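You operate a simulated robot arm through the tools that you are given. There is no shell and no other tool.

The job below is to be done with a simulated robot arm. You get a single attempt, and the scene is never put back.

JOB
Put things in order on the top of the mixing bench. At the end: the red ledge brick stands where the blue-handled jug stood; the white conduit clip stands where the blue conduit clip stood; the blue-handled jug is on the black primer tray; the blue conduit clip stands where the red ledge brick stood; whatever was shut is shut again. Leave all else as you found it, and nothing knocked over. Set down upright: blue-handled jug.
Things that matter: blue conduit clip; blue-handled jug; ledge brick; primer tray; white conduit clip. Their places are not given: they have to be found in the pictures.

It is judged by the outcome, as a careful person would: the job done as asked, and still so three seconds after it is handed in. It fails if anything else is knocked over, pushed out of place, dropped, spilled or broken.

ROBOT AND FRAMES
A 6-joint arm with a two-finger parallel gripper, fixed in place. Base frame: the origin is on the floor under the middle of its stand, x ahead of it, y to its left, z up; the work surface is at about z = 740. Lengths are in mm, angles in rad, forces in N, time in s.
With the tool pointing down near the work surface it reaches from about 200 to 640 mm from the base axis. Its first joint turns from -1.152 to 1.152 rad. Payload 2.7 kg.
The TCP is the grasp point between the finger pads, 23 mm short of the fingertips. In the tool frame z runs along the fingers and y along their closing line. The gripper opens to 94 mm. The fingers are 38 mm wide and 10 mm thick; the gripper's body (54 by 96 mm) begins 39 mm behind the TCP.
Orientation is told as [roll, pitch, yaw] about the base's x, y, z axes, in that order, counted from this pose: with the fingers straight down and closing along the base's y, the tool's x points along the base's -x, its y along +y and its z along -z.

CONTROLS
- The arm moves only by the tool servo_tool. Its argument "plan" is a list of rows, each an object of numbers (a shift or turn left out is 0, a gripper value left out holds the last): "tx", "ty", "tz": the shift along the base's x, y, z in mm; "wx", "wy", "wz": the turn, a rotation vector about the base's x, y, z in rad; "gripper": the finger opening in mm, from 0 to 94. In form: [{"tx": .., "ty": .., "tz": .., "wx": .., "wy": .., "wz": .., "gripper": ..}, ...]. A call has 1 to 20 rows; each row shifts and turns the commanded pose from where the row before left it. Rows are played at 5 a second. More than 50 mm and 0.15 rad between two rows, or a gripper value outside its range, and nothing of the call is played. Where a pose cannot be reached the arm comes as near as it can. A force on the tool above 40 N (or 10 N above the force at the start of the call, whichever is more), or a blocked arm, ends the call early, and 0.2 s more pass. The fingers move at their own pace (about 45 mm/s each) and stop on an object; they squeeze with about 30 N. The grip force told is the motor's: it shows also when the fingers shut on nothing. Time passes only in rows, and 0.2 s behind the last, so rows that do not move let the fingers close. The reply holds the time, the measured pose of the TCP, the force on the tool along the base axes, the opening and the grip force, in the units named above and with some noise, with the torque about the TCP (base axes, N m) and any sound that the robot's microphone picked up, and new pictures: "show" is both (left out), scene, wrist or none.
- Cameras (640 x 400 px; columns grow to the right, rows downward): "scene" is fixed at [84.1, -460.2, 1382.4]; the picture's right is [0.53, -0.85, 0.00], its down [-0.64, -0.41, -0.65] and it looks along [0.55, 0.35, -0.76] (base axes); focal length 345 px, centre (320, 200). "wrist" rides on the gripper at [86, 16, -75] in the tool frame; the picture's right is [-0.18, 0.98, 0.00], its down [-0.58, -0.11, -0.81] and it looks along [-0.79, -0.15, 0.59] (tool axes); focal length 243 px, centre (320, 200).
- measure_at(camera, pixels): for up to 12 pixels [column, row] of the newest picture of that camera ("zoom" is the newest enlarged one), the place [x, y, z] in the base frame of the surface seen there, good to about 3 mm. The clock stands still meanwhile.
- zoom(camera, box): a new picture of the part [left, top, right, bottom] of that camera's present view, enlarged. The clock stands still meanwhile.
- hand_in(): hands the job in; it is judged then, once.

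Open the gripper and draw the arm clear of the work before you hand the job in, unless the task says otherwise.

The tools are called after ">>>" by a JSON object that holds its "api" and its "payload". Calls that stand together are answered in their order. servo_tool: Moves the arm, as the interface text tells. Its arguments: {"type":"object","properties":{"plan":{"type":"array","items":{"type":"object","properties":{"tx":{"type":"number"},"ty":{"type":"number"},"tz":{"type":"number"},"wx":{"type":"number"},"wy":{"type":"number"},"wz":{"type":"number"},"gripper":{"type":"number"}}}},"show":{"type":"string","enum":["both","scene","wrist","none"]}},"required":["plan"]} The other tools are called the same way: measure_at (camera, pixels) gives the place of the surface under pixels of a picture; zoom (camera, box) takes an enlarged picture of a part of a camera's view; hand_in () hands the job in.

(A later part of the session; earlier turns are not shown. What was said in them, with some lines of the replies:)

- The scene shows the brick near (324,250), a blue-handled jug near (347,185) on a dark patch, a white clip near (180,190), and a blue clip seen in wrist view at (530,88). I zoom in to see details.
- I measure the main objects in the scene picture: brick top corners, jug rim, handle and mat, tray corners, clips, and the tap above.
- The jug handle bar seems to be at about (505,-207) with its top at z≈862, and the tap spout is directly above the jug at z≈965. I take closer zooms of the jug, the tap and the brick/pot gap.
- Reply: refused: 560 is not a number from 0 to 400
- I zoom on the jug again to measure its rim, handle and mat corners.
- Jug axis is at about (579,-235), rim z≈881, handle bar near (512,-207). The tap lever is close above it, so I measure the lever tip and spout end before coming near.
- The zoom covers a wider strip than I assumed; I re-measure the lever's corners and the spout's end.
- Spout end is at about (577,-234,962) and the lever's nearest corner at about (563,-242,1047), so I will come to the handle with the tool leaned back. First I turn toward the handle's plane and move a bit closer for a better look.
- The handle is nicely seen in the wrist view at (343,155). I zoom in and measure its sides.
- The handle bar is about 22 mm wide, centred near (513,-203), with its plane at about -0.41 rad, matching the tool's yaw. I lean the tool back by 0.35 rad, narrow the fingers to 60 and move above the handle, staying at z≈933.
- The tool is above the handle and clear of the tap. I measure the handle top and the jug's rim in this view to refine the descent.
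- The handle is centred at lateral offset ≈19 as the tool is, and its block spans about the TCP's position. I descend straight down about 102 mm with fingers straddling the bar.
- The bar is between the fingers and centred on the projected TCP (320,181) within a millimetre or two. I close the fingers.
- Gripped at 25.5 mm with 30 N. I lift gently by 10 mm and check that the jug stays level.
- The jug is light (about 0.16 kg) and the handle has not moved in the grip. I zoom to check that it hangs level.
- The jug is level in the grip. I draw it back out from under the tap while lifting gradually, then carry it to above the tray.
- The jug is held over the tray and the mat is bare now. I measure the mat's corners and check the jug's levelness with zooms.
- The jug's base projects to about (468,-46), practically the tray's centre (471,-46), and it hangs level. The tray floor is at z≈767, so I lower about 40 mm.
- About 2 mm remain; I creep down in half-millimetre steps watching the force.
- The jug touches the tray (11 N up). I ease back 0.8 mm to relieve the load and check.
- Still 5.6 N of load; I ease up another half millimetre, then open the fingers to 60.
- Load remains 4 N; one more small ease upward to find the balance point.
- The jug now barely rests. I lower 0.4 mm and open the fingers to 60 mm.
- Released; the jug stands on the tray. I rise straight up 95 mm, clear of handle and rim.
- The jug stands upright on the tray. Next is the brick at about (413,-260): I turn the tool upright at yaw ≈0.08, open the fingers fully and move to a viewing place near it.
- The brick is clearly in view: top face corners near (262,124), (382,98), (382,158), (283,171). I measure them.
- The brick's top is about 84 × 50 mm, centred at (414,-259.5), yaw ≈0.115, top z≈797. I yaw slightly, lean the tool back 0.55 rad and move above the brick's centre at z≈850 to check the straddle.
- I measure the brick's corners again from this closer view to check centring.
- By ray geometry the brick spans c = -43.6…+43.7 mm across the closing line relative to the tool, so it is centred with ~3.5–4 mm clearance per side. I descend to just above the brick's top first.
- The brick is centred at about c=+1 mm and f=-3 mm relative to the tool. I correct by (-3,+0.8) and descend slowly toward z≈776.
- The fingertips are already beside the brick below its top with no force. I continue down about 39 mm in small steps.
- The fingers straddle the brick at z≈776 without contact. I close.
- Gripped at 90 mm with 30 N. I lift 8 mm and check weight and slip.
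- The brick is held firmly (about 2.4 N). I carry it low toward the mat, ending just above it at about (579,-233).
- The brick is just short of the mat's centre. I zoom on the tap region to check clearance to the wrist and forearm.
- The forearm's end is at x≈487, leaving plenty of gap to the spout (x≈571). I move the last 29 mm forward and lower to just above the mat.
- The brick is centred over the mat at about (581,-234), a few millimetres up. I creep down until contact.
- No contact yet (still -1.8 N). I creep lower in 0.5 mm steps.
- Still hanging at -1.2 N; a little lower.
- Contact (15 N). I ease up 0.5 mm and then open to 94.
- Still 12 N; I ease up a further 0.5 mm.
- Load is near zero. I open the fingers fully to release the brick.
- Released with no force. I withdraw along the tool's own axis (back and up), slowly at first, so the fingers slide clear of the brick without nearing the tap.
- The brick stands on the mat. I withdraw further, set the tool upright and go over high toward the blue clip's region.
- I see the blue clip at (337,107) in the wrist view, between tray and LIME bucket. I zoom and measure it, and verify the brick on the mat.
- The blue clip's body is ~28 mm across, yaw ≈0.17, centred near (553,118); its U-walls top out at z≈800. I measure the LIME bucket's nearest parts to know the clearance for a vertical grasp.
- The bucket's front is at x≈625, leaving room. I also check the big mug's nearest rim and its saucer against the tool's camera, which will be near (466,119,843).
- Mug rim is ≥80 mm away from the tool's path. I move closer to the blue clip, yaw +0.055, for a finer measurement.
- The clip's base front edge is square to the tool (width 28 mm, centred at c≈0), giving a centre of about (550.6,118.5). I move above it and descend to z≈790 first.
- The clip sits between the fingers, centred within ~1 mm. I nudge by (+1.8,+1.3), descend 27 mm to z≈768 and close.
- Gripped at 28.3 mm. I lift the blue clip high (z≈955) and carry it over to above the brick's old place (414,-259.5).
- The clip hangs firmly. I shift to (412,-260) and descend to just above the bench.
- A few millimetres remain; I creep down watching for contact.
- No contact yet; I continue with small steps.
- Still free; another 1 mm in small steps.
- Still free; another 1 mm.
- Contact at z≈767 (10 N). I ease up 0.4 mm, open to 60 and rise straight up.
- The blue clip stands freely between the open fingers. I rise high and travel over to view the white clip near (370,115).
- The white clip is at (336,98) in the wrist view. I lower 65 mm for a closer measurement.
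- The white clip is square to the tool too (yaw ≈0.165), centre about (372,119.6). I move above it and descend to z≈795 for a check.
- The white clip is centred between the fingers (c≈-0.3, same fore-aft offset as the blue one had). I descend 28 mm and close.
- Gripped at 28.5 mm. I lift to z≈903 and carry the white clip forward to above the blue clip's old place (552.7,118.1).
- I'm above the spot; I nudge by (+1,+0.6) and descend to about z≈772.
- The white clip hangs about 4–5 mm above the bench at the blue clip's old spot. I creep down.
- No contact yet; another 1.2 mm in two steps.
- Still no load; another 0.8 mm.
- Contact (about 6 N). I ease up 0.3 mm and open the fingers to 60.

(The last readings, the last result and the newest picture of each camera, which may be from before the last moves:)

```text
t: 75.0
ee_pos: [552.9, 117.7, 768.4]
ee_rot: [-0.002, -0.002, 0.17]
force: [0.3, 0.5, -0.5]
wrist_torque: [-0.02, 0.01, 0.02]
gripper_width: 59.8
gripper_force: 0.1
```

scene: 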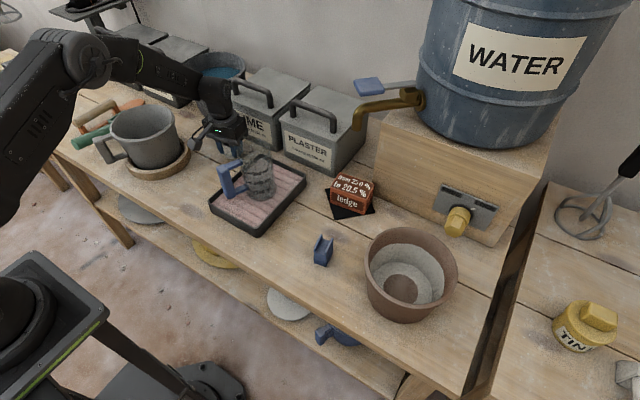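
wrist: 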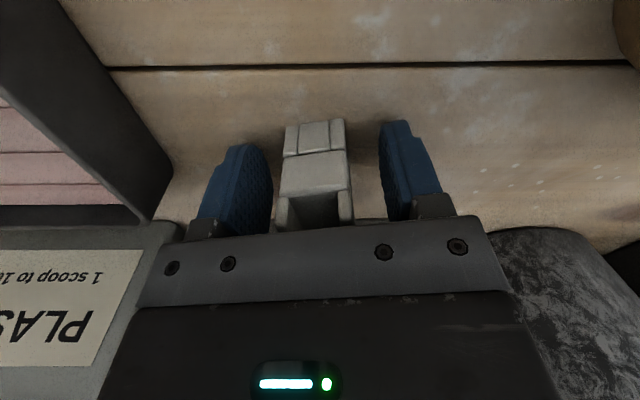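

The white clip stands free between the open fingers. I rise straight up and draw back to a high, clear place.

>>> {"api": "servo_tool", "payload": {"plan": [{"tz": 8}, {"tz": 25}, {"tz": 35}, {"tz": 40}, {"tz": 40}, {"tz": 40}, {"tx": -20, "tz": 20}, {"tx": -35}, {"tx": -40}, {"tx": -40}, {"tx": -40}, {}, {}], "show": "both"}}

>>> {"api": "zoom", "payload": {"camera": "scene", "box": [150, 100, 310, 240]}}

>>> {"api": "zoom", "payload": {"camera": "scene", "box": [280, 140, 460, 300]}}

```text
t: 77.8
ee_pos: [377.7, 117.6, 975.7]
ee_rot: [-0.002, -0.003, 0.169]
force: [-0.2, -0.3, -1.6]
wrist_torque: [0.02, -0.02, 0.01]
gripper_width: 59.8
gripper_force: 0.1
```

scene: 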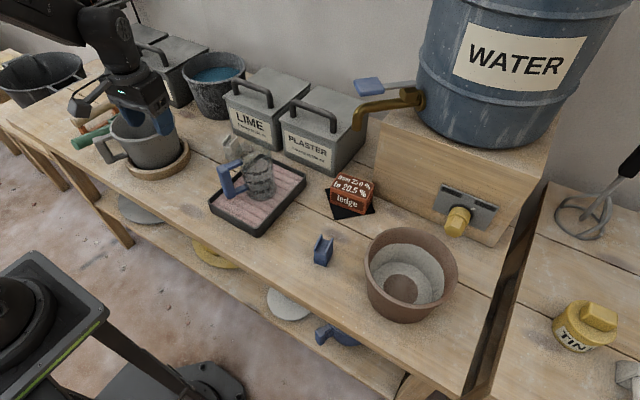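
wrist: 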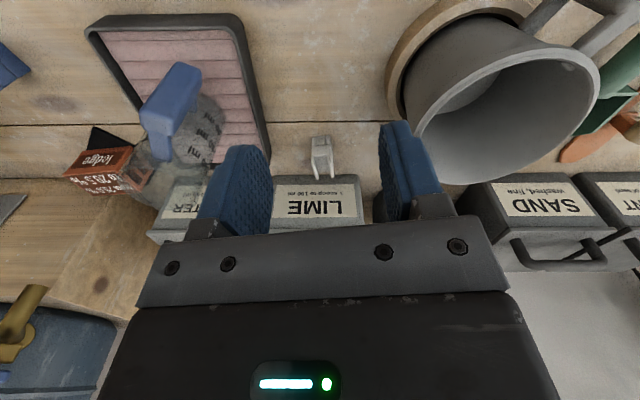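

```text
2.86 times, centred on (230, 170) of scene
```

zoom: 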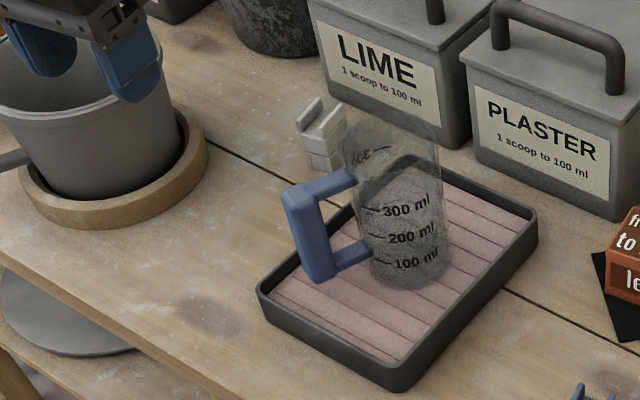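

```text
2.50 times, centred on (370, 220) of scene
```

zoom: 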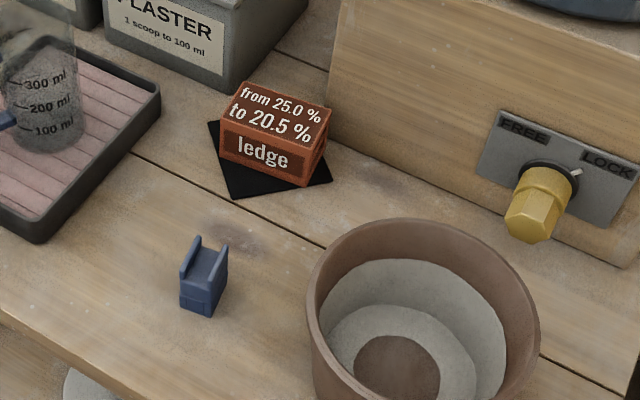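

All pieces appear placed. I measure the brick's and blue clip's final positions to verify them against the old places.

>>> {"api": "measure_at", "payload": {"camera": "zoom", "pixels": [[242, 88], [328, 112], [302, 148], [224, 122], [222, 150], [302, 184], [233, 196], [330, 180], [210, 124], [186, 300], [214, 312], [205, 270]]}}

>>> {"api": "measure_at", "payload": {"camera": "wrist", "pixels": [[314, 138], [328, 136], [312, 150], [330, 150], [318, 175], [333, 172], [322, 155], [150, 100], [170, 75], [190, 75], [90, 30], [245, 25]]}}

```text
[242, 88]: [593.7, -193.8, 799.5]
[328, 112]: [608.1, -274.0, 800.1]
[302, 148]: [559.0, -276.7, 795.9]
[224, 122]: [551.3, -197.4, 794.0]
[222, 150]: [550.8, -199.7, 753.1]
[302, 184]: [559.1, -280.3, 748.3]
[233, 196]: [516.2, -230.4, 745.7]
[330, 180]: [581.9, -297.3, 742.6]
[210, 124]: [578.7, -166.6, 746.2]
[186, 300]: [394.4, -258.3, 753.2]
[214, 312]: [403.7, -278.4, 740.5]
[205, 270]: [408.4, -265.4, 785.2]
```

```text
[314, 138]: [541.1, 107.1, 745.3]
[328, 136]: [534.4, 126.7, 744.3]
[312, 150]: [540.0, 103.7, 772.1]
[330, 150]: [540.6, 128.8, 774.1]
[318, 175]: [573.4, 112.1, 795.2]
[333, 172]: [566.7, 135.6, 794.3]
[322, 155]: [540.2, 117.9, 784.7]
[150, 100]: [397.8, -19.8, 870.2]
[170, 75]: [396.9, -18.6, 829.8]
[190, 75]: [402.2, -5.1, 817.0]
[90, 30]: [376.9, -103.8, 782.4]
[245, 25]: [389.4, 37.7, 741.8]
```

Brick centre is about (578,-236) on the mat, the blue clip is at about (411,-260), and the white clip is at the blue one's old spot; everything else looks unmoved. I open the gripper and return the arm to about its starting pose, high and clear.

>>> {"api": "servo_tool", "payload": {"plan": [{"tz": 20, "gripper": 94}, {"tz": 20}, {"ty": -30}, {"ty": -40, "tx": 4}, {"ty": -40, "tx": 6}, {"ty": -40, "tx": 8}, {"ty": -40, "tx": 8, "wz": -0.08}, {"ty": -40, "tx": 6, "wz": -0.09}, {"ty": -29, "tx": 5}, {}, {}], "show": "both"}}

```text
t: 80.2
ee_pos: [414.1, -139.6, 1015.1]
ee_rot: [-0.002, -0.003, 0.001]
force: [-0.2, -0.3, -0.6]
wrist_torque: [0.0, 0.0, -0.01]
gripper_width: 94.0
gripper_force: 0.1
```

scene: 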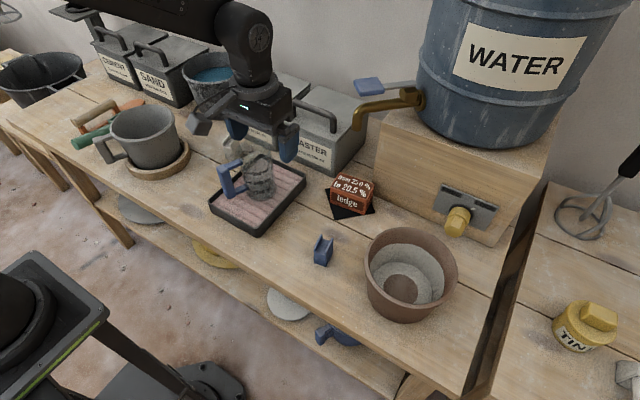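
wrist: 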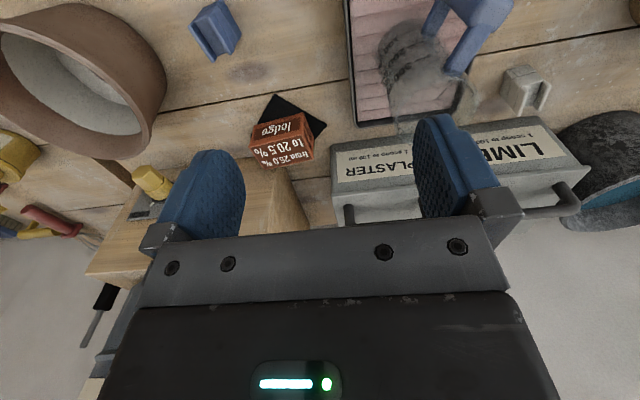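

Both pictures show the jug upright on the tray, the brick on the mat under the tap, the blue clip at the brick's old place and the white clip at the blue clip's old place. Nothing was opened, the tap and lever are untouched and the arm is clear, so I hand in.

>>> {"api": "hand_in", "payload": {}}

```text
The job is handed in.
```

The job is handed in. All four pieces are where you asked, and the last pictures showed nothing knocked over and nothing else out of place.

| Item | Where it is now |
|---|---|
| Blue-handled jug | Upright on the black primer tray, near its middle |
| Red ledge brick | On the black mat under the tap, where the jug stood, about 3 mm from my estimate of the jug's spot |
| Blue conduit clip | Standing where the brick stood |
| White conduit clip | Standing where the blue clip stood, within a millimetre or so by the arm's readings |

I opened nothing, so there was nothing to shut again. The tap, its lever and the FREE/LOCK knob were not touched. I saw no sign of a spill from the jug. The arm finished with the gripper open, up near its starting pose and clear of the bench.
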